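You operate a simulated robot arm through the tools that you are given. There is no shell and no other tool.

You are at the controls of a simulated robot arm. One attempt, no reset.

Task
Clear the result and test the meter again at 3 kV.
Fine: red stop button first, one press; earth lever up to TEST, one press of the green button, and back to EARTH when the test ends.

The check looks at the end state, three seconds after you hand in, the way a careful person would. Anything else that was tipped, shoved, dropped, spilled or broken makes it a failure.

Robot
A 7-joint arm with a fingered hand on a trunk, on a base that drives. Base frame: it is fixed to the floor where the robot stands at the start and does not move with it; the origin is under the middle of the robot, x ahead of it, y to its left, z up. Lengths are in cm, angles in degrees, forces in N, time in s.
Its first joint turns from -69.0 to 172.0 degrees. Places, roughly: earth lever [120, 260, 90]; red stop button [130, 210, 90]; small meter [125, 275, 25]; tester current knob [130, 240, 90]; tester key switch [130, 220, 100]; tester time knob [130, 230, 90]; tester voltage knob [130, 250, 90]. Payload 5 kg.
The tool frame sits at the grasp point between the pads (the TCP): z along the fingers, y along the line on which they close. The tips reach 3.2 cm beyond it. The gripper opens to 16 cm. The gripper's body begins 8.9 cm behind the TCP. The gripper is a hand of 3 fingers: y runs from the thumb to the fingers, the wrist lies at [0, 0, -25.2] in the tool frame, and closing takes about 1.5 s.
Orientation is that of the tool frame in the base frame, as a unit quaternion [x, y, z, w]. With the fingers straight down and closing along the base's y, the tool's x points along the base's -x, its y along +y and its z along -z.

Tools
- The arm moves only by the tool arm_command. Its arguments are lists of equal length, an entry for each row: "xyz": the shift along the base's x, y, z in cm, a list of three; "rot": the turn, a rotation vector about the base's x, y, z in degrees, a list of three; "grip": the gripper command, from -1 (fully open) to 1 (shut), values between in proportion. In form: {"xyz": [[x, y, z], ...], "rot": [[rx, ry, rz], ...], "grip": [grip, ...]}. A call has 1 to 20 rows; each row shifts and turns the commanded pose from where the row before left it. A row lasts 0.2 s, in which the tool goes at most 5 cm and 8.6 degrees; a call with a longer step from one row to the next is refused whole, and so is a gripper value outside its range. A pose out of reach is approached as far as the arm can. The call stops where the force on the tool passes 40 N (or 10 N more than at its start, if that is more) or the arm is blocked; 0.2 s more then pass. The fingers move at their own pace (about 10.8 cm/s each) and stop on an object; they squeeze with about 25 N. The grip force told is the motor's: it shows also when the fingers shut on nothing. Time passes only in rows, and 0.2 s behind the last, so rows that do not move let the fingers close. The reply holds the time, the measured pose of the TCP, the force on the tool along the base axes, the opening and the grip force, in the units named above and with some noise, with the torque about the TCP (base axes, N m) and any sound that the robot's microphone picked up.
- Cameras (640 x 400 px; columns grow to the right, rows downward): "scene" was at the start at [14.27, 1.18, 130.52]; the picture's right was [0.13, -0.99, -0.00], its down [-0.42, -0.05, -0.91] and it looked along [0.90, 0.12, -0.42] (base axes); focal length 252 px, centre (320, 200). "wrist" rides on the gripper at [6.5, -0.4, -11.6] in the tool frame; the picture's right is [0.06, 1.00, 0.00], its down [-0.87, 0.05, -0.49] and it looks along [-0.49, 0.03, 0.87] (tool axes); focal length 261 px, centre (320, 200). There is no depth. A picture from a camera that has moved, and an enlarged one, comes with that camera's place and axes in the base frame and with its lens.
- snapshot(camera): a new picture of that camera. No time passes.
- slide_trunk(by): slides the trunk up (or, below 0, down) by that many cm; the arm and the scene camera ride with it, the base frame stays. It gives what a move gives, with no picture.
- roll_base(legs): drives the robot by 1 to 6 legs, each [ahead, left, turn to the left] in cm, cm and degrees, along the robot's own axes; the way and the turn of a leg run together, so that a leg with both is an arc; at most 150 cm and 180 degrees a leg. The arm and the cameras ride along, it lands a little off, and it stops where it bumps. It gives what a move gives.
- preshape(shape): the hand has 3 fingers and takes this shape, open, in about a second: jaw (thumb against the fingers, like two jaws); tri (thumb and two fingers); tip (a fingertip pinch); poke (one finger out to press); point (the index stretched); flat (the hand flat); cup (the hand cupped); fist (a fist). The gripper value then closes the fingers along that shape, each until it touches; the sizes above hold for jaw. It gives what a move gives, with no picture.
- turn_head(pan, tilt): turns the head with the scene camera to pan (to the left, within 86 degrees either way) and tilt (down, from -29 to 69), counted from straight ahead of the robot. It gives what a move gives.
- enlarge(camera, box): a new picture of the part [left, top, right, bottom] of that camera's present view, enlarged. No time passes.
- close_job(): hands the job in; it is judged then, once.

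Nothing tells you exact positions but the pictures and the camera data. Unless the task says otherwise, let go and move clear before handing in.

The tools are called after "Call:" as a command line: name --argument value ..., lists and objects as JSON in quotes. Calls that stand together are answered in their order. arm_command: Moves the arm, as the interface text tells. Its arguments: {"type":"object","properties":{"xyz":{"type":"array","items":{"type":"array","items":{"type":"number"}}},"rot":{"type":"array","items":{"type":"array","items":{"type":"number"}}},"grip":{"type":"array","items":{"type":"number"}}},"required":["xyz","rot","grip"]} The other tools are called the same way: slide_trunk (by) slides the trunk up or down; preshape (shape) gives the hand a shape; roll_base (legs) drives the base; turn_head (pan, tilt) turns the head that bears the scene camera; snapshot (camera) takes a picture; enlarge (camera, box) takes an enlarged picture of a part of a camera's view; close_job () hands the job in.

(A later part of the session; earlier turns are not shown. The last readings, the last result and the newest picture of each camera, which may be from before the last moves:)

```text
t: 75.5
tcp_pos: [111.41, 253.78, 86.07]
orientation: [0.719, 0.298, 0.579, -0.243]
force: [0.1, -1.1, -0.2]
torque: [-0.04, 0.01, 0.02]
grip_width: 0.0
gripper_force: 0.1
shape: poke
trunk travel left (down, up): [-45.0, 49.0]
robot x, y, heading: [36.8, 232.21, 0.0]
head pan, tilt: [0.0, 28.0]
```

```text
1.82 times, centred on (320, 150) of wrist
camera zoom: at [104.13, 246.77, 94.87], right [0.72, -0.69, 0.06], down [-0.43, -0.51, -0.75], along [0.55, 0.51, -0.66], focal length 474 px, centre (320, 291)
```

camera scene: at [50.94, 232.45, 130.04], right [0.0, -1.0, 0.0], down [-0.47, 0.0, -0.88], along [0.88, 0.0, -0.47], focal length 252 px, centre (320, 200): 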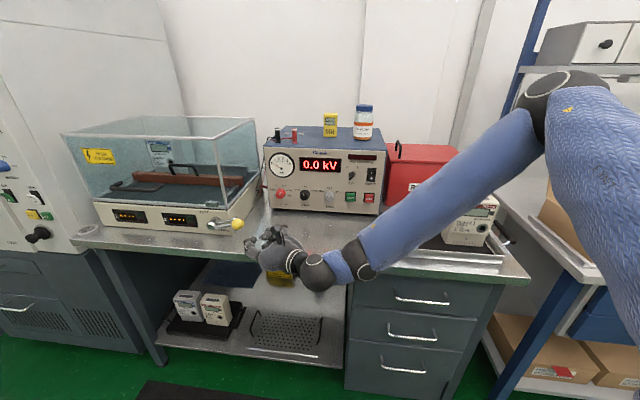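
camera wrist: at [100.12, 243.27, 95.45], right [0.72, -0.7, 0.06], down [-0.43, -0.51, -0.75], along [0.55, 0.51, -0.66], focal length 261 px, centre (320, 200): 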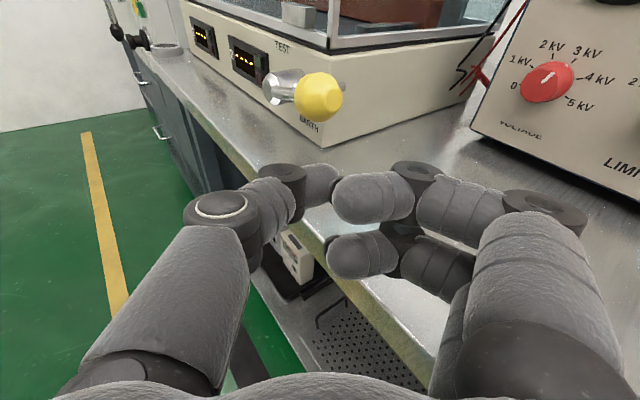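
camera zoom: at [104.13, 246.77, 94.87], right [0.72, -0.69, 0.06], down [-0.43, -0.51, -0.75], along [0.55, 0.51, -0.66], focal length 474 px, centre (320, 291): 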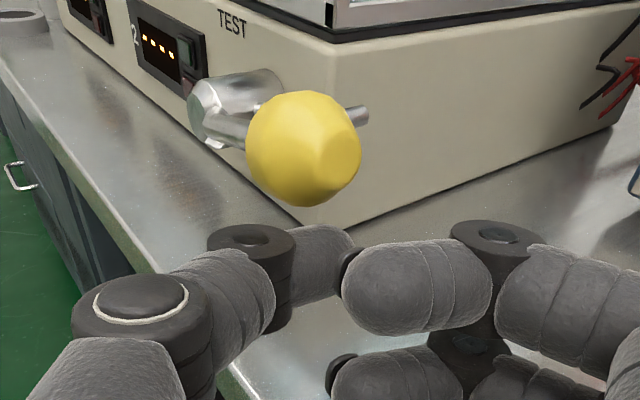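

The thumb tip sits just under the ball's lower right. Now I'll lift along an arc about the lever's pivot, first about 30°.

Call:
arm_command --xyz '[[0.03, 0.2, 0.6], [0, 0, 0.7], [0.01, 0.06, 1.3], [0.03, 0.23, 1.29], [0.05, 0.39, 1.25]]' --rot '[[0, 0, 0], [0, 0, 0], [0, 0, 0], [0, 0, 0], [0, 0, 0]]' --grip '[-1, -1, -1, -1, -1]'

Call:
enlarge --camera "scene" --box '[190, 170, 330, 260]'

Call:
enlarge --camera "wrist" --box '[200, 40, 440, 260]'

```text
t: 76.7
tcp_pos: [111.6, 254.5, 91.38]
orientation: [0.718, 0.299, 0.579, -0.244]
force: [-0.5, 0.6, 0.3]
torque: [0.02, 0.0, 0.01]
grip_width: 0.0
gripper_force: 0.1
shape: poke
trunk travel left (down, up): [-45.0, 49.0]
robot x, y, heading: [36.31, 232.24, 0.1]
head pan, tilt: [0.0, 28.0]
```

```text
4.44 times, centred on (260, 215) of scene
camera zoom: at [50.94, 232.42, 130.04], right [0.0, -1.0, 0.0], down [-0.47, 0.0, -0.88], along [0.88, 0.0, -0.47], focal length 1119 px, centre (587, 133)
```

zoom: 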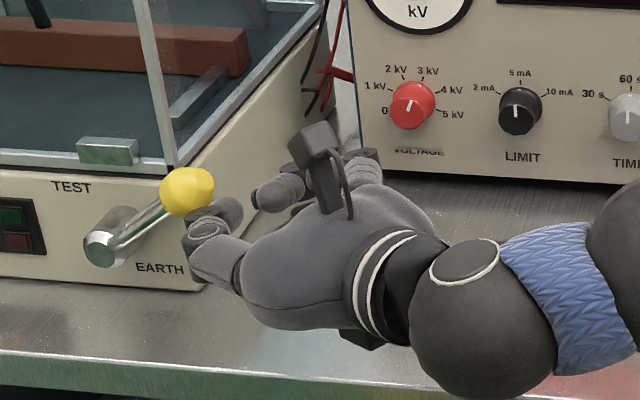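

```text
1.82 times, centred on (320, 150) of wrist
camera zoom: at [104.26, 247.66, 100.14], right [0.72, -0.69, 0.06], down [-0.43, -0.51, -0.75], along [0.55, 0.51, -0.66], focal length 474 px, centre (320, 291)
```

zoom: 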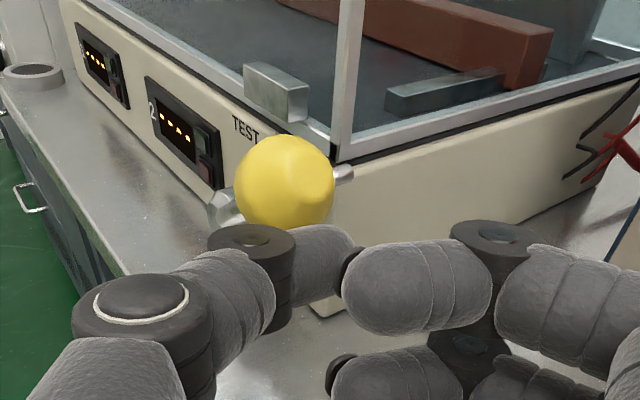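

The lever is rising with the thumb (now about 40°). I'll continue the arc.

Call:
arm_command --xyz '[[0.07, 0.55, 1.18], [0.09, 0.7, 1.1], [0.1, 0.84, 1.0], [0.12, 0.96, 0.88]]' --rot '[[0, 0, 0], [0, 0, 0], [0, 0, 0], [0, 0, 0]]' --grip '[-1, -1, -1, -1]'

Call:
enlarge --camera "scene" --box '[170, 160, 310, 250]'

Call:
enlarge --camera "wrist" --box '[200, 40, 440, 260]'

```text
t: 77.7
tcp_pos: [111.92, 257.6, 95.39]
orientation: [0.719, 0.298, 0.58, -0.243]
force: [-0.4, -0.6, 0.2]
torque: [-0.01, -0.02, 0.03]
grip_width: 0.0
gripper_force: 0.2
shape: poke
trunk travel left (down, up): [-45.0, 49.0]
robot x, y, heading: [36.79, 232.6, -0.2]
head pan, tilt: [0.0, 28.0]
```

```text
4.44 times, centred on (240, 205) of scene
camera zoom: at [50.93, 232.43, 130.04], right [0.0, -1.0, 0.0], down [-0.47, 0.0, -0.88], along [0.88, 0.0, -0.47], focal length 1119 px, centre (676, 178)
```

zoom: 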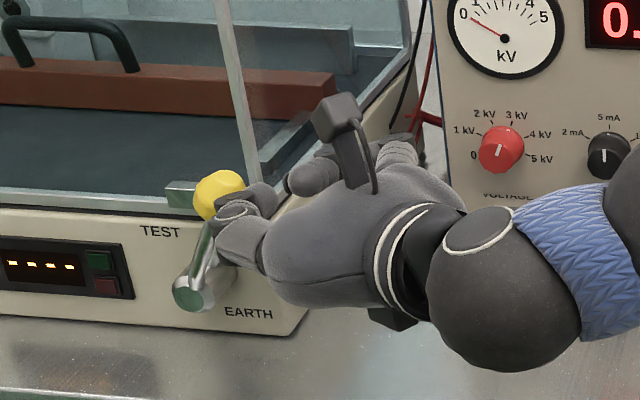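

```text
1.82 times, centred on (320, 150) of wrist
camera zoom: at [104.66, 250.68, 104.24], right [0.72, -0.69, 0.06], down [-0.43, -0.51, -0.75], along [0.55, 0.51, -0.66], focal length 474 px, centre (320, 291)
```

zoom: 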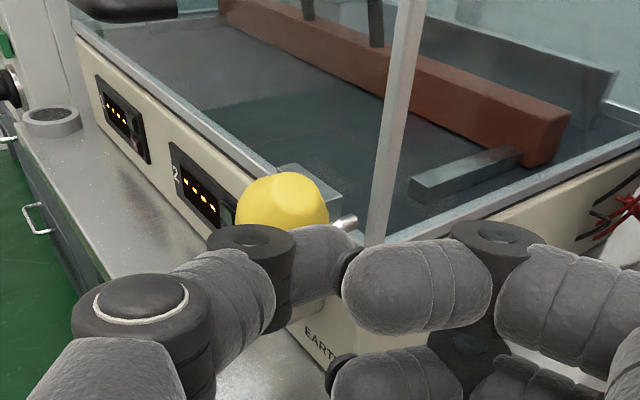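

The lever is at about 68°. A few more steps along the arc should bring it to TEST.

Call:
arm_command --xyz '[[0.13, 1.07, 0.75], [0.14, 1.15, 0.6]]' --rot '[[0, 0, 0], [0, 0, 0]]' --grip '[-1, -1]'

Call:
enlarge --camera "scene" --box '[170, 160, 310, 250]'

```text
t: 78.3
tcp_pos: [112.36, 259.76, 96.75]
orientation: [0.719, 0.297, 0.58, -0.242]
force: [-0.2, 0.6, 0.0]
torque: [-0.01, -0.01, -0.02]
grip_width: 0.01
gripper_force: 0.2
shape: poke
trunk travel left (down, up): [-45.0, 49.0]
robot x, y, heading: [36.61, 232.52, -0.0]
head pan, tilt: [0.0, 28.0]
```

```text
4.44 times, centred on (240, 205) of scene
camera zoom: at [50.95, 232.44, 130.04], right [0.0, -1.0, 0.0], down [-0.47, 0.0, -0.88], along [0.88, 0.0, -0.47], focal length 1119 px, centre (676, 178)
```

zoom: 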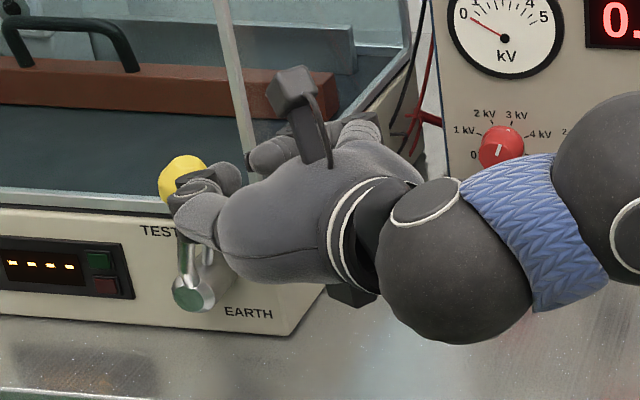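

The lever is about vertical (82°). I'll continue gently to find its stop.

Call:
arm_command --xyz '[[0.08, 0.62, 0.22], [0.08, 0.62, 0.17]]' --rot '[[0, 0, 0], [0, 0, 0]]' --grip '[-1, -1]'

Call:
enlarge --camera "scene" --box '[170, 160, 310, 250]'

```text
t: 78.9
tcp_pos: [112.45, 261.06, 97.2]
orientation: [0.719, 0.299, 0.578, -0.244]
force: [-0.8, -0.6, 0.1]
torque: [0.01, -0.01, 0.03]
grip_width: 0.0
gripper_force: 0.0
shape: poke
trunk travel left (down, up): [-45.0, 49.0]
robot x, y, heading: [36.5, 232.61, -0.2]
head pan, tilt: [0.0, 28.0]
```

```text
4.44 times, centred on (240, 205) of scene
camera zoom: at [50.95, 232.44, 130.04], right [0.0, -1.0, 0.0], down [-0.47, 0.0, -0.88], along [0.88, 0.0, -0.47], focal length 1119 px, centre (676, 178)
```

zoom: 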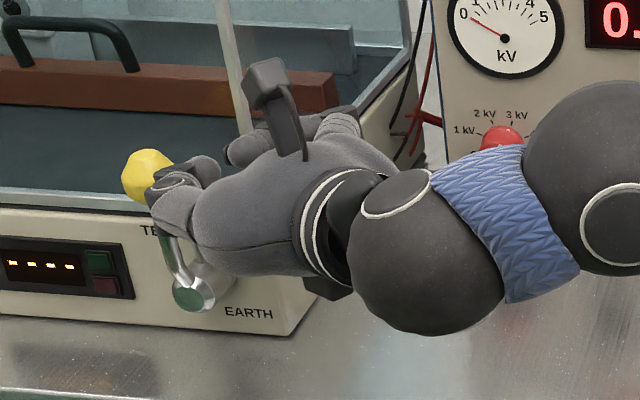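

The ball has moved on ahead of the thumb, so the lever seems to have dropped over toward TEST. I'll back the thumb off to the right and look.

Call:
arm_command --xyz '[[-0.5, -1, 0], [-1, -1.5, 0], [-1, -1.5, 0], [-1, -1.5, 0.5]]' --rot '[[0, 0, 0], [0, 0, 0], [0, 0, 0], [0, 0, 0]]' --grip '[-1, -1, -1, -1]'

Call:
enlarge --camera "scene" --box '[150, 150, 290, 250]'

Call:
snapshot --camera "wrist"

```text
t: 79.9
tcp_pos: [108.83, 255.68, 97.69]
orientation: [0.718, 0.298, 0.58, -0.243]
force: [0.8, -0.2, -0.4]
torque: [-0.02, -0.04, -0.03]
grip_width: 0.0
gripper_force: 0.0
shape: poke
trunk travel left (down, up): [-45.0, 49.0]
robot x, y, heading: [36.81, 232.42, -0.1]
head pan, tilt: [0.0, 28.0]
```

```text
4.00 times, centred on (220, 200) of scene
camera zoom: at [50.94, 232.4, 130.04], right [0.0, -1.0, 0.0], down [-0.47, 0.0, -0.88], along [0.88, 0.0, -0.47], focal length 1007 px, centre (720, 200)
```

zoom: 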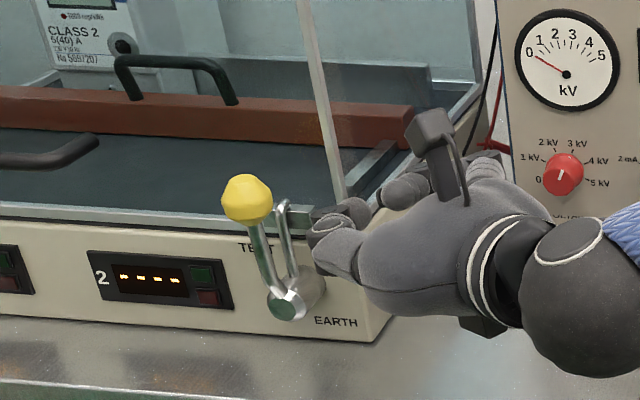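

```text
taken
camera wrist: at [101.58, 248.76, 106.45], right [0.72, -0.69, 0.06], down [-0.43, -0.51, -0.75], along [0.55, 0.51, -0.66], focal length 261 px, centre (320, 200)
```

wrist: 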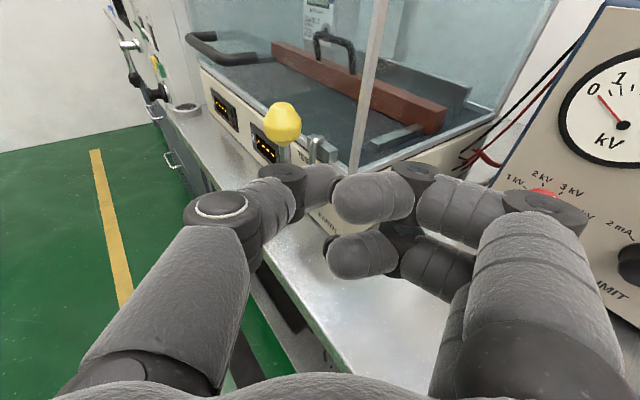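

The lever now stands up in front of the TEST label. I'll nudge it gently once more to make sure it's against its stop.

Call:
arm_command --xyz '[[1, 1.5, -0.2], [1, 1.5, -0.2], [1, 1.5, -0.1], [0.55, 1.1, 0]]' --rot '[[0, 0, 0], [0, 0, 0], [0, 0, 0], [0, 0, 0]]' --grip '[-1, -1, -1, -1]'

Call:
arm_command --xyz '[[0.04, 0.35, 0]]' --rot '[[0, 0, 0]]' --grip '[-1]'

Call:
arm_command --xyz '[[0.04, 0.35, 0]]' --rot '[[0, 0, 0]]' --grip '[-1]'

Call:
enlarge --camera "scene" --box '[150, 150, 290, 250]'

```text
t: 80.9
tcp_pos: [112.3, 261.11, 97.32]
orientation: [0.718, 0.298, 0.58, -0.244]
force: [0.1, 0.2, 0.0]
torque: [-0.01, -0.01, -0.01]
grip_width: 0.0
gripper_force: 0.0
shape: poke
trunk travel left (down, up): [-45.0, 49.0]
robot x, y, heading: [36.41, 232.28, -0.3]
head pan, tilt: [0.0, 28.0]
```

```text
t: 81.3
tcp_pos: [112.46, 261.48, 97.37]
orientation: [0.719, 0.297, 0.58, -0.243]
force: [-0.4, -0.4, 0.7]
torque: [0.02, 0.05, 0.01]
grip_width: 0.01
gripper_force: 0.1
shape: poke
trunk travel left (down, up): [-45.0, 49.0]
robot x, y, heading: [36.78, 232.35, 0.1]
head pan, tilt: [0.0, 28.0]
```

```text
t: 81.7
tcp_pos: [112.53, 261.84, 97.32]
orientation: [0.719, 0.298, 0.579, -0.243]
force: [0.2, 0.0, 0.4]
torque: [0.04, -0.02, 0.0]
grip_width: 0.0
gripper_force: 0.0
shape: poke
trunk travel left (down, up): [-45.0, 49.0]
robot x, y, heading: [36.5, 232.58, -0.3]
head pan, tilt: [0.0, 28.0]
```

```text
4.00 times, centred on (220, 200) of scene
camera zoom: at [50.94, 232.43, 130.04], right [0.0, -1.0, 0.0], down [-0.47, 0.0, -0.88], along [0.88, 0.0, -0.47], focal length 1007 px, centre (720, 200)
```

zoom: 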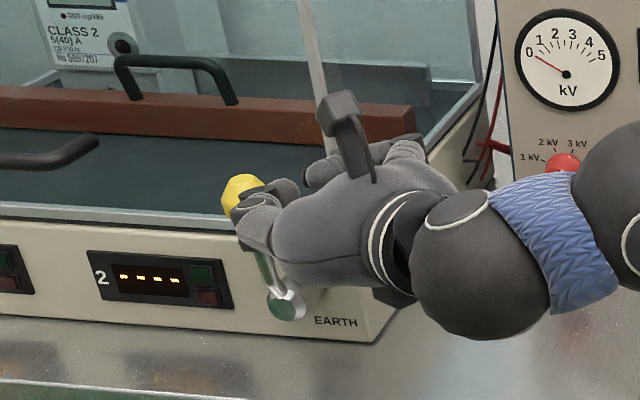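

No contact force yet; two more small nudges.

Call:
arm_command --xyz '[[0.04, 0.3, 0]]' --rot '[[0, 0, 0]]' --grip '[-1]'

Call:
arm_command --xyz '[[0.04, 0.3, 0]]' --rot '[[0, 0, 0]]' --grip '[-1]'

Call:
enlarge --camera "scene" --box '[150, 150, 290, 250]'

```text
t: 82.1
tcp_pos: [112.59, 262.18, 97.26]
orientation: [0.719, 0.297, 0.58, -0.242]
force: [0.3, 0.3, 0.4]
torque: [-0.01, 0.0, 0.02]
grip_width: 0.0
gripper_force: 0.0
shape: poke
trunk travel left (down, up): [-45.0, 49.0]
robot x, y, heading: [36.52, 232.47, -0.3]
head pan, tilt: [0.0, 28.0]
```

```text
t: 82.5
tcp_pos: [112.66, 262.42, 97.3]
orientation: [0.719, 0.297, 0.58, -0.242]
force: [-4.4, -5.2, 0.3]
torque: [-0.05, 0.0, 0.01]
grip_width: 0.01
gripper_force: 0.0
shape: poke
trunk travel left (down, up): [-45.0, 49.0]
robot x, y, heading: [36.78, 232.45, -0.3]
head pan, tilt: [0.0, 28.0]
```

```text
4.00 times, centred on (220, 200) of scene
camera zoom: at [50.91, 232.35, 130.04], right [0.0, -1.0, 0.0], down [-0.47, 0.0, -0.88], along [0.88, 0.0, -0.47], focal length 1007 px, centre (720, 200)
```

zoom: 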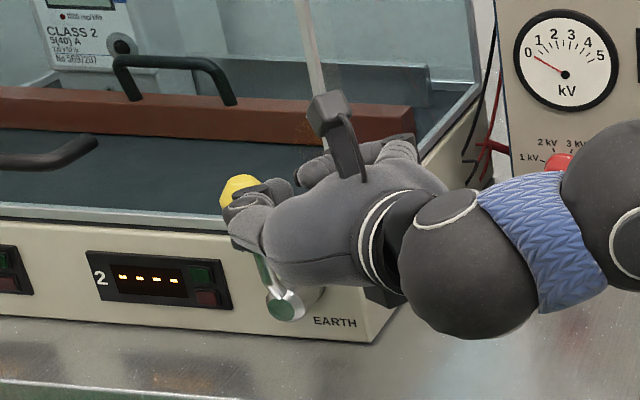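

The lever is firmly at its TEST stop (about 5 N reaction, no movement). Now I'll back off and bring the thumb in front of the green TEST button, in the same orientation used for STOP.

Call:
arm_command --xyz '[[-1, -2, 0.2], [-1.5, -2.5, 0.4], [-1, -3.5, 0.4], [0, -4.2, 0], [0, -4.2, 0], [0, -4.2, 0], [0.3, -4.2, 0], [0.5, -4.2, 0], [0.5, -4.2, 0], [0.5, -4.0, 0], [0.5, -1, 0], [0.5, -0.6, 0], [0.5, -0.6, 0], [0.5, -0.4, 0]]' --rot '[[0, 0, 0], [0, 0, 0], [0, 0, -7.46], [0, 0, -7.46], [0, 0, -7.46], [0, 0, -7.46], [0, 0, -7.46], [0, 0, -7.46], [0, 0, -7.46], [0.75, 5.95, 0], [-7.08, 0.87, 2.32], [-7.08, 0.87, 2.32], [-7.08, 0.87, 2.32], [-7.08, 0.87, 2.32]]' --grip '[-1, -1, -1, -1, -1, -1, -1, -1, -1, -1, -1, -1, -1, -1]'

Call:
snapshot --camera "scene"

Call:
snapshot --camera "wrist"

```text
t: 84.4
tcp_pos: [104.18, 232.12, 77.84]
orientation: [0.869, -0.004, 0.494, 0.013]
force: [-5.2, 3.5, -10.4]
torque: [0.04, 0.36, 0.14]
grip_width: 0.0
gripper_force: 0.0
shape: poke
trunk travel left (down, up): [-45.0, 49.0]
robot x, y, heading: [36.79, 232.53, -0.2]
head pan, tilt: [0.0, 28.0]
stopped in row 9: the force on the tool passed its limit at 147 N (the readings are from after the stop); the commanded pose is now the measured one
```

```text
taken
camera scene: at [50.99, 232.37, 130.01], right [0.0, -1.0, 0.0], down [-0.47, 0.0, -0.88], along [0.88, 0.0, -0.47], focal length 252 px, centre (320, 200)
```

scene: 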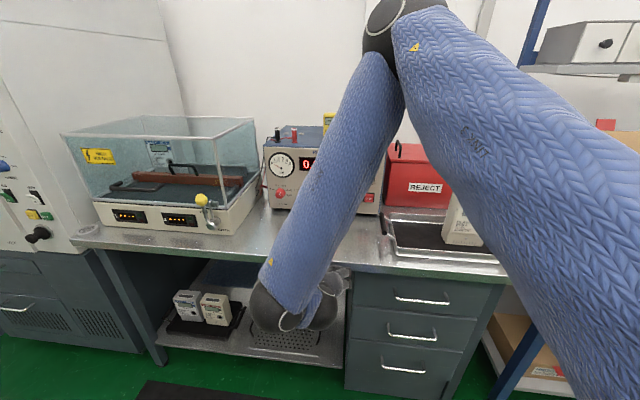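

```text
taken
camera wrist: at [97.49, 232.74, 89.32], right [0.01, -1.0, 0.07], down [-0.87, -0.04, -0.49], along [0.5, -0.06, -0.87], focal length 261 px, centre (320, 200)
```

wrist: 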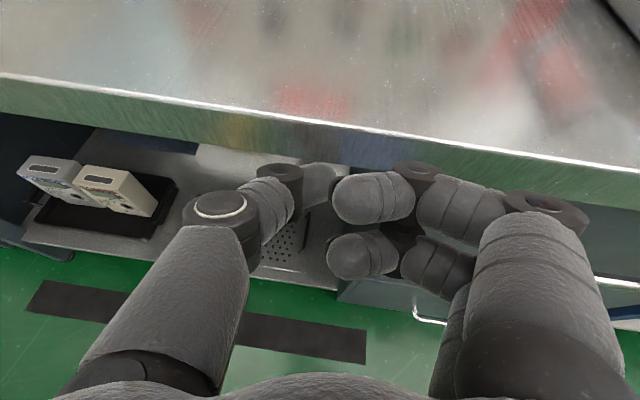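

The arm slipped near its inner reach limit and dropped: the hand is now just in front of the bench's front edge with the thumb pressed against it. I'll back the base straight away, which pulls the hand off and also gives a roomier stance.

Call:
roll_base --legs '[[-14, 0, 0]]'

Call:
snapshot --camera "scene"

Call:
snapshot --camera "wrist"

```text
t: 85.7
tcp_pos: [90.31, 232.18, 78.14]
orientation: [0.868, -0.004, 0.496, 0.014]
force: [-1.3, 0.5, 0.4]
torque: [-0.03, 0.01, 0.02]
grip_width: 0.0
gripper_force: 0.1
shape: poke
trunk travel left (down, up): [-45.0, 49.0]
robot x, y, heading: [23.01, 232.23, -0.3]
head pan, tilt: [0.0, 28.0]
```

```text
taken
camera scene: at [36.96, 232.45, 130.06], right [0.0, -1.0, 0.0], down [-0.47, 0.0, -0.88], along [0.88, 0.0, -0.47], focal length 252 px, centre (320, 200)
```

scene: 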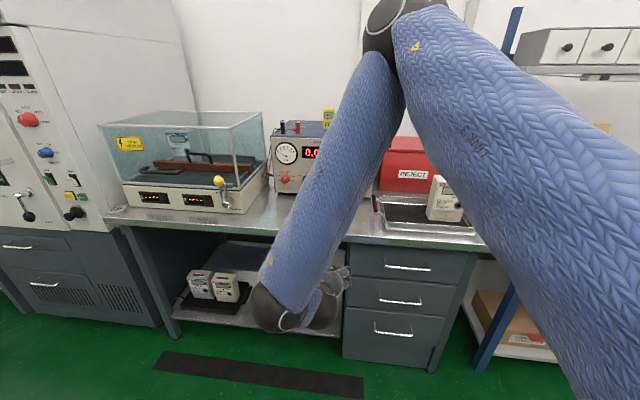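

```text
taken
camera wrist: at [83.59, 232.78, 89.55], right [0.01, -1.0, 0.07], down [-0.87, -0.04, -0.5], along [0.5, -0.06, -0.86], focal length 261 px, centre (320, 200)
```

wrist: 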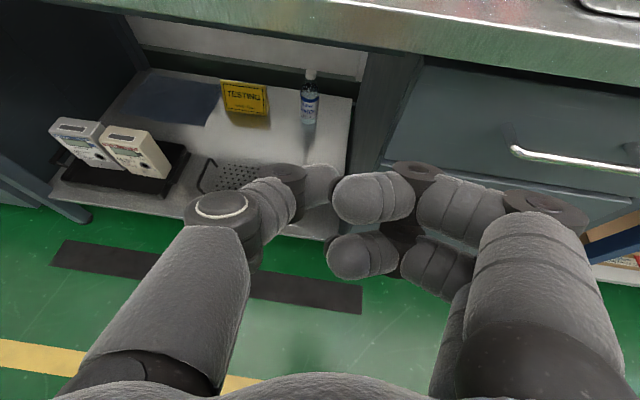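

Freed, and nothing looks disturbed; the lever is still up. I'll raise the hand in front of the bench in short steps, watching that the arm follows.

Call:
arm_command --xyz '[[1, 0, 1.5], [1, 0, 2], [1, 0, 2.2], [1, 0, 2.2], [1, 0, 2.2]]' --rot '[[0, 0, 0], [0, 0, 0], [0, 0, 0], [0, 0, 0], [0, 0, 0]]' --grip '[-1, -1, -1, -1, -1]'

Call:
snapshot --camera "scene"

```text
t: 86.9
tcp_pos: [95.27, 232.06, 88.15]
orientation: [0.868, -0.005, 0.496, 0.014]
force: [-1.2, 0.3, 0.1]
torque: [0.01, 0.01, -0.03]
grip_width: 0.0
gripper_force: 0.0
shape: poke
trunk travel left (down, up): [-45.0, 49.0]
robot x, y, heading: [23.01, 233.04, -0.3]
head pan, tilt: [0.0, 28.0]
```

```text
taken
camera scene: at [37.07, 232.41, 130.04], right [0.0, -1.0, 0.0], down [-0.47, 0.0, -0.88], along [0.88, 0.0, -0.47], focal length 252 px, centre (320, 200)
```

scene: 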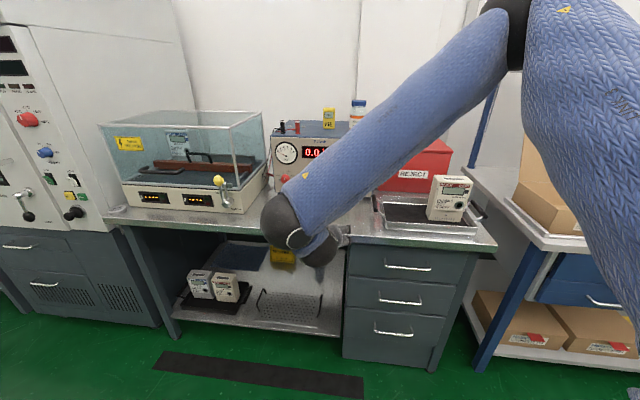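

The arm follows well. I'll continue up and right, and restore the pressing orientation (yaw −7°, pitch 18°, roll −30°) above the bench.

Call:
arm_command --xyz '[[1, -1, 3.3], [1, -1, 3.3], [1, -1, 3.3], [2, -1, 0], [2, -1, 0], [2, -1, 0], [2, -1, 0], [2, -1, 0]]' --rot '[[0, 0, 0], [-0.2, -6.25, 0], [-0.2, -6.25, 0], [0, 0, -5.3], [-7.08, 0.87, 2.32], [-7.08, 0.87, 2.32], [-7.08, 0.87, 2.32], [-7.08, 0.87, 2.32]]' --grip '[-1, -1, -1, -1, -1, -1, -1, -1]'

Call:
snapshot --camera "scene"

Call:
snapshot --camera "wrist"

```text
t: 88.7
tcp_pos: [108.49, 223.92, 98.03]
orientation: [0.791, 0.168, 0.556, 0.194]
force: [-0.8, -0.2, 0.0]
torque: [-0.02, 0.0, -0.01]
grip_width: 0.0
gripper_force: 0.1
shape: poke
trunk travel left (down, up): [-45.0, 49.0]
robot x, y, heading: [23.06, 232.34, -0.1]
head pan, tilt: [0.0, 28.0]
```

```text
taken
camera scene: at [37.12, 232.38, 130.04], right [0.0, -1.0, 0.0], down [-0.47, 0.0, -0.88], along [0.88, 0.0, -0.47], focal length 252 px, centre (320, 200)
```

scene: 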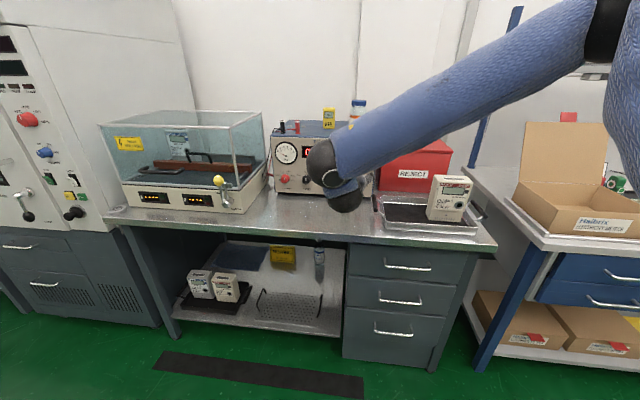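

```text
taken
camera wrist: at [99.55, 228.84, 106.61], right [0.07, -0.84, 0.54], down [-0.74, -0.41, -0.53], along [0.66, -0.37, -0.65], focal length 261 px, centre (320, 200)
```

wrist: 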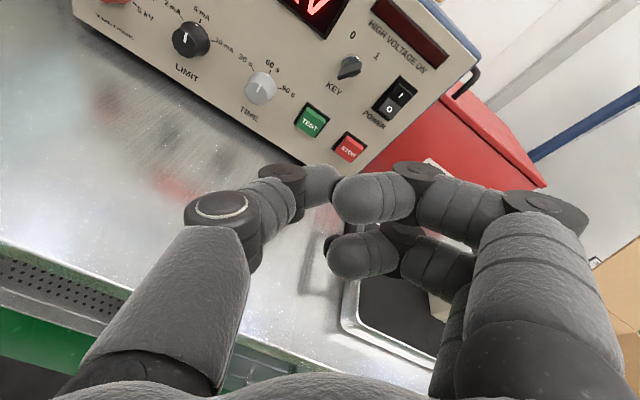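

The TEST button is visible; I place it at about (129.7, 221.5, 89.3). Moving the thumb tip to about 4 cm in front of it.

Call:
arm_command --xyz '[[2.4, -0.3, -1.6], [2.8, -0.3, -1.6], [2.8, -0.3, -1.6], [3, -0.3, -1.6], [3, -0.3, -1.4]]' --rot '[[0, 0, 0], [0, 0, 0], [0, 0, 0], [0, 0, 0], [0, 0, 0]]' --grip '[-1, -1, -1, -1, -1]'

Call:
snapshot --camera "wrist"

Call:
enlarge --camera "scene" --box '[100, 110, 400, 250]'

```text
t: 89.9
tcp_pos: [122.61, 222.48, 90.06]
orientation: [0.791, 0.168, 0.556, 0.194]
force: [0.1, 0.4, 0.4]
torque: [-0.01, -0.01, -0.02]
grip_width: 0.01
gripper_force: 0.1
shape: poke
trunk travel left (down, up): [-45.0, 49.0]
robot x, y, heading: [22.75, 232.33, -0.2]
head pan, tilt: [0.0, 28.0]
```

```text
taken
camera wrist: at [113.64, 227.43, 98.8], right [0.07, -0.84, 0.54], down [-0.74, -0.41, -0.53], along [0.66, -0.37, -0.65], focal length 261 px, centre (320, 200)
```

wrist: 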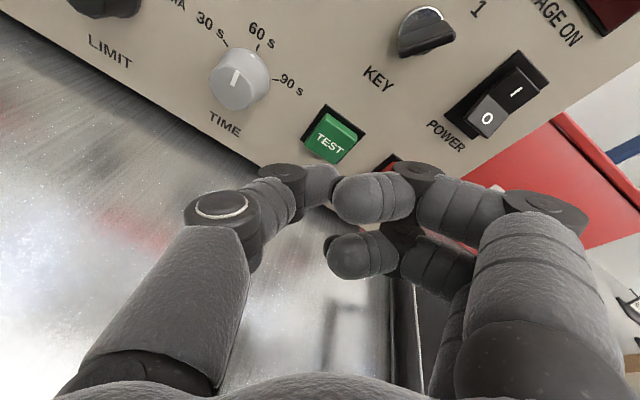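

```text
2.13 times, centred on (250, 180) of scene
camera zoom: at [37.14, 232.42, 130.03], right [0.0, -1.0, 0.0], down [-0.47, 0.0, -0.88], along [0.88, 0.0, -0.47], focal length 537 px, centre (469, 243)
```

zoom: 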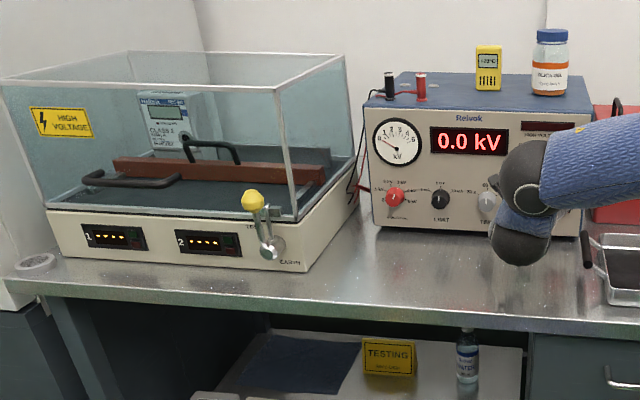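

The thumb tip is aligned with TEST. Displays read "----", lever up, knob at 3 kV. Now I'll press the green button once, in small steps.

Call:
arm_command --xyz '[[0.7, -0.09, 0.05], [0.7, -0.09, 0.05], [0.7, -0.09, 0.05], [0.7, -0.09, 0.05]]' --rot '[[0, 0, 0], [0, 0, 0], [0, 0, 0], [0, 0, 0]]' --grip '[-1, -1, -1, -1]'

Call:
enlarge --camera "wrist" --box '[220, 80, 420, 300]'

```text
t: 90.9
tcp_pos: [125.14, 222.27, 90.45]
orientation: [0.791, 0.169, 0.555, 0.194]
force: [-1.1, -0.6, 0.2]
torque: [-0.04, 0.0, 0.02]
grip_width: 0.02
gripper_force: 0.0
shape: poke
trunk travel left (down, up): [-45.0, 49.0]
robot x, y, heading: [22.79, 232.12, -0.5]
head pan, tilt: [0.0, 28.0]
```

```text
1.82 times, centred on (320, 190) of wrist
camera zoom: at [116.32, 227.08, 99.07], right [0.07, -0.84, 0.54], down [-0.74, -0.41, -0.53], along [0.66, -0.37, -0.65], focal length 474 px, centre (320, 218)
```

zoom: 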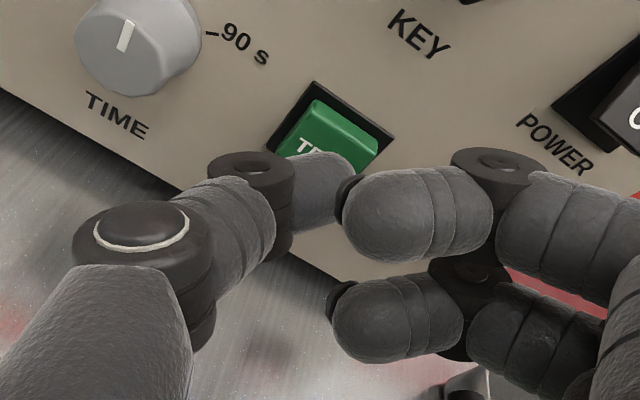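

Call:
arm_command --xyz '[[0.35, -0.05, 0], [0.35, -0.05, 0]]' --rot '[[0, 0, 0], [0, 0, 0]]' --grip '[-1, -1]'

```text
t: 91.5
tcp_pos: [125.9, 222.11, 90.54]
orientation: [0.791, 0.17, 0.556, 0.193]
force: [0.0, -0.1, -0.5]
torque: [0.02, 0.01, -0.02]
grip_width: 0.0
gripper_force: 0.1
shape: poke
trunk travel left (down, up): [-45.0, 49.0]
robot x, y, heading: [22.87, 232.16, -0.4]
head pan, tilt: [0.0, 28.0]
```

No contact yet; the next few small steps forward.

Call:
arm_command --xyz '[[0.3, -0.04, -0.05], [0.3, -0.04, -0.05]]' --rot '[[0, 0, 0], [0, 0, 0]]' --grip '[-1, -1]'

```text
t: 92.1
tcp_pos: [126.51, 222.12, 90.28]
orientation: [0.791, 0.169, 0.556, 0.194]
force: [-0.9, -0.1, 0.1]
torque: [-0.01, -0.02, 0.0]
grip_width: 0.0
gripper_force: 0.0
shape: poke
trunk travel left (down, up): [-45.0, 49.0]
robot x, y, heading: [23.02, 232.79, -0.0]
head pan, tilt: [0.0, 28.0]
```

Call:
arm_command --xyz '[[0.3, -0.04, 0], [0.3, -0.04, 0]]' --rot '[[0, 0, 0], [0, 0, 0]]' --grip '[-1, -1]'

Call:
enlarge --camera "wrist" --box '[220, 80, 420, 300]'

```text
t: 92.7
tcp_pos: [127.06, 221.96, 90.28]
orientation: [0.791, 0.169, 0.556, 0.194]
force: [-4.2, 1.8, 0.6]
torque: [0.02, 0.01, 0.04]
grip_width: 0.03
gripper_force: 0.1
shape: poke
trunk travel left (down, up): [-45.0, 49.0]
robot x, y, heading: [22.89, 232.38, -0.3]
head pan, tilt: [0.0, 28.0]
heard: click
```

```text
1.82 times, centred on (320, 190) of wrist
camera zoom: at [118.18, 226.79, 98.95], right [0.07, -0.84, 0.54], down [-0.74, -0.41, -0.53], along [0.66, -0.37, -0.65], focal length 474 px, centre (320, 218)
```

zoom: 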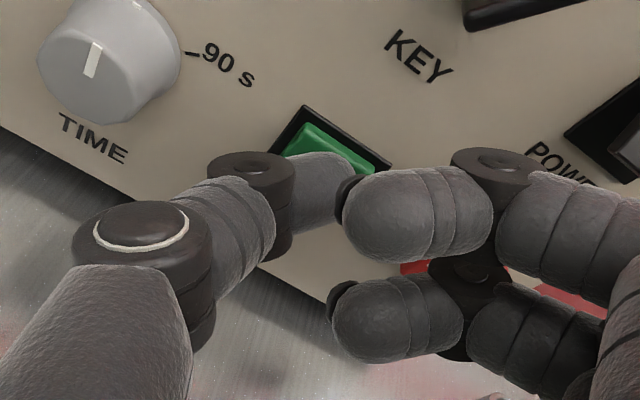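

Click – the TEST button is pressed. I'll withdraw and check that the test is running.

Call:
arm_command --xyz '[[-1.5, 0.19, 0], [-1.5, 0.19, 0], [-1.5, 0.19, 0], [-1.5, 0.19, 0.5], [-1.5, 0.3, 1]]' --rot '[[0, 0, 0], [0, 0, 0], [0, 0, 0], [0, 0, 0], [0, 0, 0]]' --grip '[-1, -1, -1, -1, -1]'

Call:
enlarge --camera "scene" --box '[100, 110, 400, 250]'

Call:
snapshot --camera "wrist"

```text
t: 93.9
tcp_pos: [119.57, 223.01, 91.84]
orientation: [0.791, 0.168, 0.555, 0.195]
force: [-0.7, 0.3, -0.4]
torque: [-0.02, -0.03, 0.01]
grip_width: 0.01
gripper_force: 0.0
shape: poke
trunk travel left (down, up): [-45.0, 49.0]
robot x, y, heading: [22.73, 232.4, 0.1]
head pan, tilt: [0.0, 28.0]
```

```text
2.13 times, centred on (250, 180) of scene
camera zoom: at [37.08, 232.44, 130.04], right [0.0, -1.0, 0.0], down [-0.47, 0.0, -0.88], along [0.88, 0.0, -0.47], focal length 537 px, centre (469, 243)
```

zoom: 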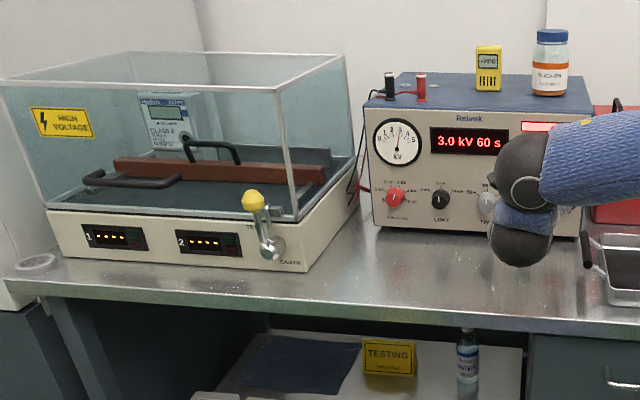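

```text
taken
camera wrist: at [110.67, 227.73, 100.42], right [0.07, -0.84, 0.54], down [-0.74, -0.41, -0.53], along [0.66, -0.37, -0.65], focal length 261 px, centre (320, 200)
```

wrist: 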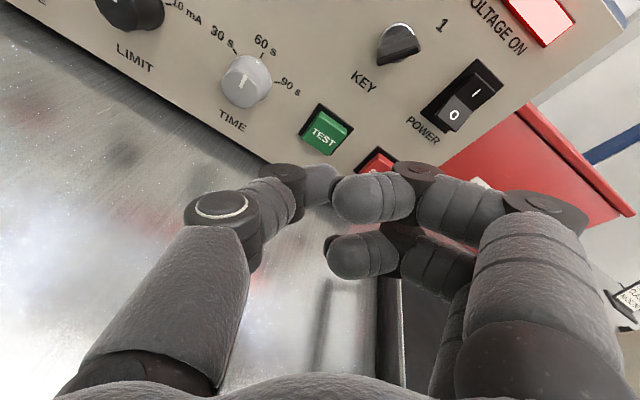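

The test runs: "3.0 kV 60 s", HIGH VOLTAGE ON lit. While it counts down, I'll move the hand clear and to the left at a safe height, ready for returning the lever.

Call:
arm_command --xyz '[[-3.2, 1, 3.5], [-3.2, 1, 3.5], [-3.2, 1, 3.5], [-3.2, 1, 3.5], [-0.2, 4, 0.1], [-0.2, 4, 0.1], [-0.2, 4, 0.1], [-0.2, 4, 0.1], [-0.2, 4, 0.1], [-0.2, 4, 0.1], [-0.2, 4, 0.1], [-0.2, 4, 0.1]]' --rot '[[7.08, -0.87, -2.32], [7.08, -0.87, -2.32], [7.08, -0.87, -2.32], [7.08, -0.87, -2.32], [0, 0, 0], [0, 0, 0], [0, 0, 0], [0, 0, 0], [0, 0, 0], [0, 0, 0], [0, 0, 0], [0, 0, 0]]' --grip '[-1, -1, -1, -1, -1, -1, -1, -1, -1, -1, -1, -1]'

Call:
snapshot --camera "scene"

```text
t: 96.5
tcp_pos: [105.02, 259.03, 106.61]
orientation: [0.808, -0.042, 0.586, 0.044]
force: [0.2, 0.7, -0.8]
torque: [-0.01, 0.0, -0.02]
grip_width: 0.04
gripper_force: 0.0
shape: poke
trunk travel left (down, up): [-45.0, 49.0]
robot x, y, heading: [23.04, 232.22, -0.3]
head pan, tilt: [0.0, 28.0]
```

```text
taken
camera scene: at [37.08, 232.53, 130.04], right [0.0, -1.0, 0.0], down [-0.47, 0.0, -0.88], along [0.88, 0.0, -0.47], focal length 252 px, centre (320, 200)
```

scene: 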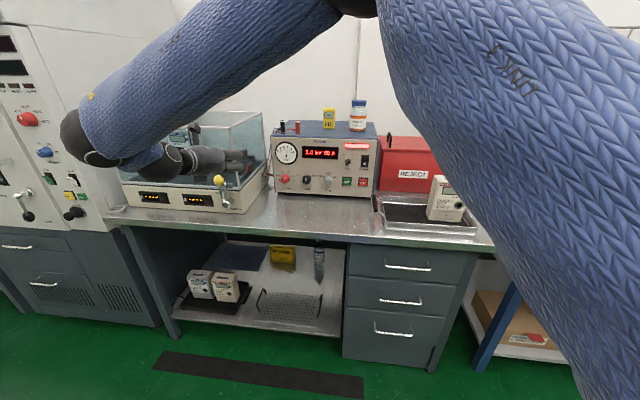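

The arm is clear, and the tester display and test box displays are in view. I'll wait out the 60 s with still rows and check the display in between.

Call:
arm_command --xyz '[[0, 0, 0], [0, 0, 0], [0, 0, 0], [0, 0, 0], [0, 0, 0], [0, 0, 0], [0, 0, 0], [0, 0, 0], [0, 0, 0], [0, 0, 0], [0, 0, 0], [0, 0, 0], [0, 0, 0], [0, 0, 0], [0, 0, 0], [0, 0, 0], [0, 0, 0], [0, 0, 0], [0, 0, 0], [0, 0, 0]]' --rot '[[0, 0, 0], [0, 0, 0], [0, 0, 0], [0, 0, 0], [0, 0, 0], [0, 0, 0], [0, 0, 0], [0, 0, 0], [0, 0, 0], [0, 0, 0], [0, 0, 0], [0, 0, 0], [0, 0, 0], [0, 0, 0], [0, 0, 0], [0, 0, 0], [0, 0, 0], [0, 0, 0], [0, 0, 0], [0, 0, 0]]' --grip '[-1, -1, -1, -1, -1, -1, -1, -1, -1, -1, -1, -1, -1, -1, -1, -1, -1, -1, -1, -1]'

Call:
arm_command --xyz '[[0, 0, 0], [0, 0, 0], [0, 0, 0], [0, 0, 0], [0, 0, 0], [0, 0, 0], [0, 0, 0], [0, 0, 0], [0, 0, 0], [0, 0, 0], [0, 0, 0], [0, 0, 0], [0, 0, 0], [0, 0, 0], [0, 0, 0], [0, 0, 0], [0, 0, 0], [0, 0, 0], [0, 0, 0], [0, 0, 0]]' --rot '[[0, 0, 0], [0, 0, 0], [0, 0, 0], [0, 0, 0], [0, 0, 0], [0, 0, 0], [0, 0, 0], [0, 0, 0], [0, 0, 0], [0, 0, 0], [0, 0, 0], [0, 0, 0], [0, 0, 0], [0, 0, 0], [0, 0, 0], [0, 0, 0], [0, 0, 0], [0, 0, 0], [0, 0, 0], [0, 0, 0]]' --grip '[-1, -1, -1, -1, -1, -1, -1, -1, -1, -1, -1, -1, -1, -1, -1, -1, -1, -1, -1, -1]'

Call:
enlarge --camera "scene" --box '[110, 110, 390, 250]'

```text
t: 100.7
tcp_pos: [104.97, 258.85, 106.61]
orientation: [0.808, -0.043, 0.586, 0.045]
force: [0.1, 0.1, -0.7]
torque: [0.01, -0.01, -0.02]
grip_width: 0.01
gripper_force: 0.0
shape: poke
trunk travel left (down, up): [-45.0, 49.0]
robot x, y, heading: [22.75, 232.29, -0.3]
head pan, tilt: [0.0, 28.0]
```

```text
t: 104.9
tcp_pos: [105.02, 258.9, 106.62]
orientation: [0.808, -0.042, 0.586, 0.044]
force: [-0.1, -0.7, -0.8]
torque: [0.02, 0.02, 0.02]
grip_width: 0.01
gripper_force: 0.0
shape: poke
trunk travel left (down, up): [-45.0, 49.0]
robot x, y, heading: [22.6, 232.52, -0.1]
head pan, tilt: [0.0, 28.0]
```

```text
2.29 times, centred on (250, 180) of scene
camera zoom: at [37.09, 232.45, 130.04], right [0.0, -1.0, 0.0], down [-0.47, 0.0, -0.88], along [0.88, 0.0, -0.47], focal length 576 px, centre (480, 246)
```

zoom: 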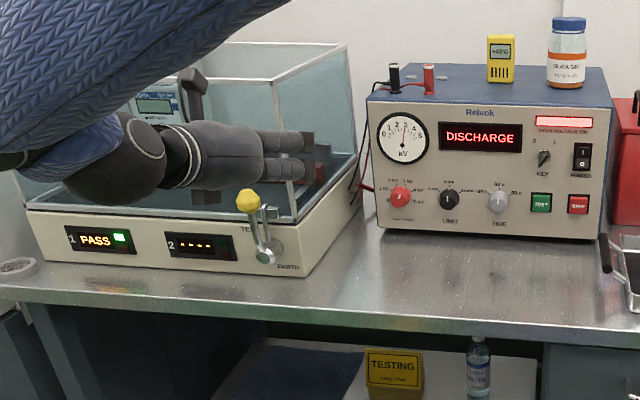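

Slot 1 shows PASS and the tester reads "DISCHARGE" with the HV lamp still on. I'll wait a few seconds to see whether the discharge finishes by itself.

Call:
arm_command --xyz '[[0, 0, 0], [0, 0, 0], [0, 0, 0], [0, 0, 0], [0, 0, 0], [0, 0, 0], [0, 0, 0], [0, 0, 0], [0, 0, 0], [0, 0, 0], [0, 0, 0], [0, 0, 0], [0, 0, 0], [0, 0, 0], [0, 0, 0], [0, 0, 0], [0, 0, 0], [0, 0, 0], [0, 0, 0], [0, 0, 0]]' --rot '[[0, 0, 0], [0, 0, 0], [0, 0, 0], [0, 0, 0], [0, 0, 0], [0, 0, 0], [0, 0, 0], [0, 0, 0], [0, 0, 0], [0, 0, 0], [0, 0, 0], [0, 0, 0], [0, 0, 0], [0, 0, 0], [0, 0, 0], [0, 0, 0], [0, 0, 0], [0, 0, 0], [0, 0, 0], [0, 0, 0]]' --grip '[-1, -1, -1, -1, -1, -1, -1, -1, -1, -1, -1, -1, -1, -1, -1, -1, -1, -1, -1, -1]'

Call:
enlarge --camera "scene" --box '[110, 110, 390, 250]'

Call:
snapshot --camera "wrist"

```text
t: 109.1
tcp_pos: [105.03, 258.79, 106.68]
orientation: [0.808, -0.043, 0.586, 0.045]
force: [-0.2, 0.0, 0.4]
torque: [-0.01, 0.01, 0.0]
grip_width: 0.01
gripper_force: 0.0
shape: poke
trunk travel left (down, up): [-45.0, 49.0]
robot x, y, heading: [22.74, 232.33, -0.4]
head pan, tilt: [0.0, 28.0]
```

```text
2.29 times, centred on (250, 180) of scene
camera zoom: at [37.09, 232.45, 130.04], right [0.0, -1.0, 0.0], down [-0.47, 0.0, -0.88], along [0.88, 0.0, -0.47], focal length 576 px, centre (480, 246)
```

zoom: 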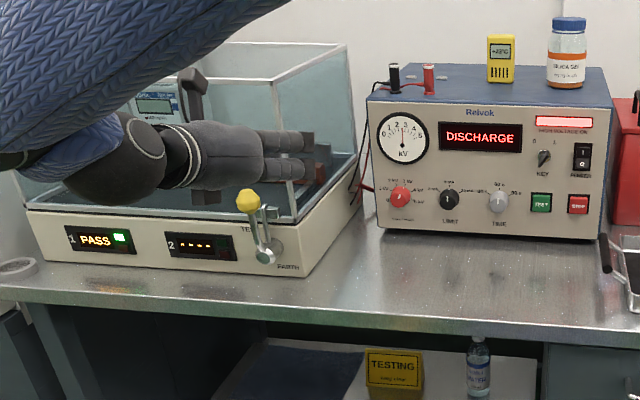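

```text
taken
camera wrist: at [96.13, 260.5, 116.33], right [-0.1, -0.99, 0.08], down [-0.74, 0.02, -0.67], along [0.67, -0.13, -0.74], focal length 261 px, centre (320, 200)
```

wrist: 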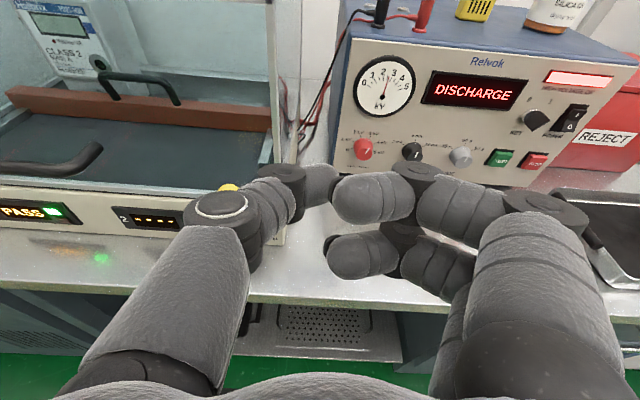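

The tester holds at DISCHARGE with PASS shown, so it's now waiting for the earth lever. I'll bring the thumb to the left side of the ball (at about 114.3, 266.2, 96.5).

Call:
arm_command --xyz '[[0, 3.9, 0], [0, 3.9, 0], [0, 4, 0], [0, 0, -3.1], [0, 0, -3.1], [0, 0, -3.1]]' --rot '[[0, 0, 0], [0, 0, 0], [0, 0, 0], [0, 0, 0], [0, 0, 0], [0, 0, 0]]' --grip '[-1, -1, -1, -1, -1, -1]'

Call:
snapshot --camera "wrist"

Call:
snapshot --camera "scene"

```text
t: 110.5
tcp_pos: [107.2, 266.88, 98.54]
orientation: [0.809, -0.039, 0.585, 0.042]
force: [0.5, -0.9, -0.9]
torque: [0.05, 0.01, -0.01]
grip_width: 0.03
gripper_force: 0.1
shape: poke
out of reach, approached as far as the arm can: row 3, 4, 5, 6
trunk travel left (down, up): [-45.0, 49.0]
robot x, y, heading: [22.62, 232.58, -0.0]
head pan, tilt: [0.0, 28.0]
```

```text
taken
camera wrist: at [98.39, 268.44, 108.25], right [-0.09, -0.99, 0.08], down [-0.74, 0.01, -0.67], along [0.66, -0.12, -0.74], focal length 261 px, centre (320, 200)
```

wrist: 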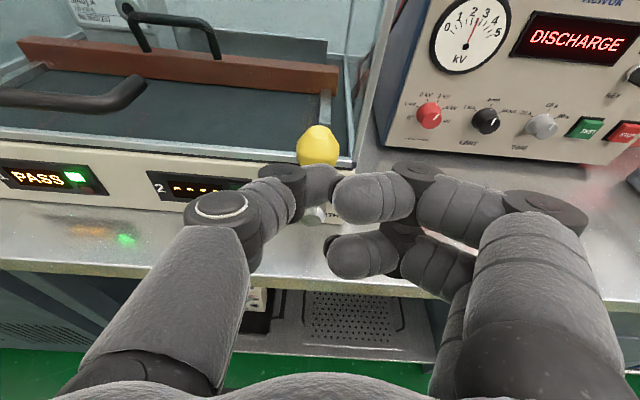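

```text
taken
camera scene: at [37.15, 232.46, 130.04], right [0.0, -1.0, 0.0], down [-0.47, 0.0, -0.88], along [0.88, 0.0, -0.47], focal length 252 px, centre (320, 200)
```

scene: 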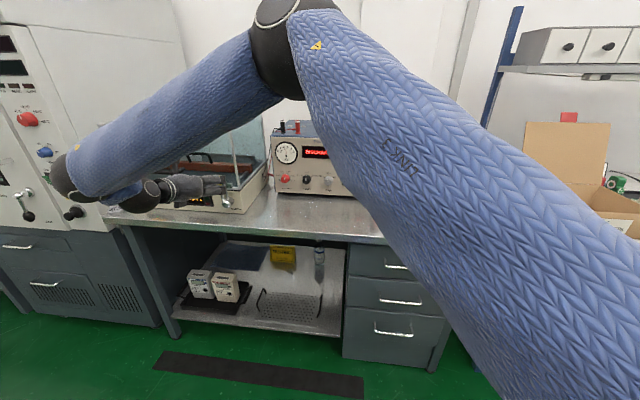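

The hand can't get further left from this stance (wrist near its limit). I'll lift the hand, bring it to the middle, and shift the base about 30 cm left so the lever is straight in front.

Call:
arm_command --xyz '[[-0.5, -1, 3], [-0.5, -1, 3], [-0.5, -1, 3], [0, -4, 0], [0, -4, 0], [0, -4, 0], [0, -4, 0], [0, -4, 0], [0, -4, 0], [0, -4, 0]]' --rot '[[0, 0, 0], [0, 0, 0], [0, 0, 0], [0, 0, 0], [0, 0, 0], [0, 0, 0], [0, 0, 0], [0, 0, 0], [0, 0, 0], [0, 0, 0]]' --grip '[-1, -1, -1, -1, -1, -1, -1, -1, -1, -1]'

Call:
snapshot --camera "scene"

```text
t: 112.7
tcp_pos: [105.86, 235.53, 107.71]
orientation: [0.808, -0.043, 0.586, 0.044]
force: [-0.1, -0.2, 0.2]
torque: [-0.02, -0.01, 0.03]
grip_width: 0.0
gripper_force: 0.1
shape: poke
trunk travel left (down, up): [-45.0, 49.0]
robot x, y, heading: [23.12, 232.39, -0.1]
head pan, tilt: [0.0, 28.0]
```

```text
taken
camera scene: at [37.11, 232.34, 130.03], right [0.0, -1.0, 0.0], down [-0.47, 0.0, -0.88], along [0.88, 0.0, -0.47], focal length 252 px, centre (320, 200)
```

scene: 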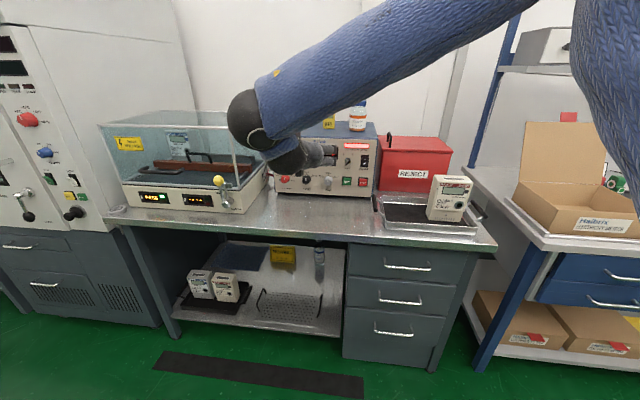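

Hand is centred and high; now shifting the base left about 32 cm.

Call:
roll_base --legs '[[0, 32, 0]]'

Call:
snapshot --camera "scene"

Call:
snapshot --camera "wrist"

```text
t: 114.9
tcp_pos: [106.18, 267.3, 107.75]
orientation: [0.808, -0.045, 0.585, 0.047]
force: [0.9, -0.5, -0.3]
torque: [-0.06, -0.02, -0.02]
grip_width: 0.0
gripper_force: 0.0
shape: poke
trunk travel left (down, up): [-45.0, 49.0]
robot x, y, heading: [23.34, 264.65, -0.4]
head pan, tilt: [0.0, 28.0]
```

```text
taken
camera scene: at [37.26, 264.58, 130.04], right [-0.01, -1.0, 0.0], down [-0.47, 0.0, -0.88], along [0.88, -0.01, -0.47], focal length 252 px, centre (320, 200)
```

scene: 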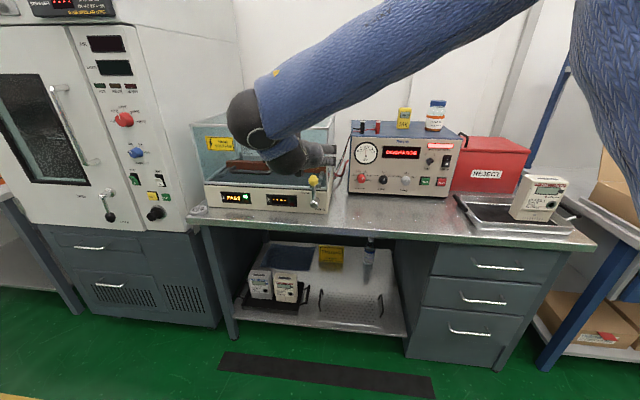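

```text
taken
camera wrist: at [97.19, 269.04, 117.39], right [-0.1, -0.99, 0.08], down [-0.74, 0.02, -0.67], along [0.67, -0.13, -0.74], focal length 261 px, centre (320, 200)
```

wrist: 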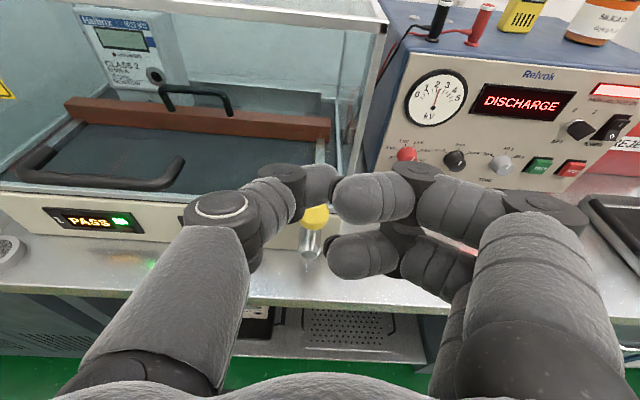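

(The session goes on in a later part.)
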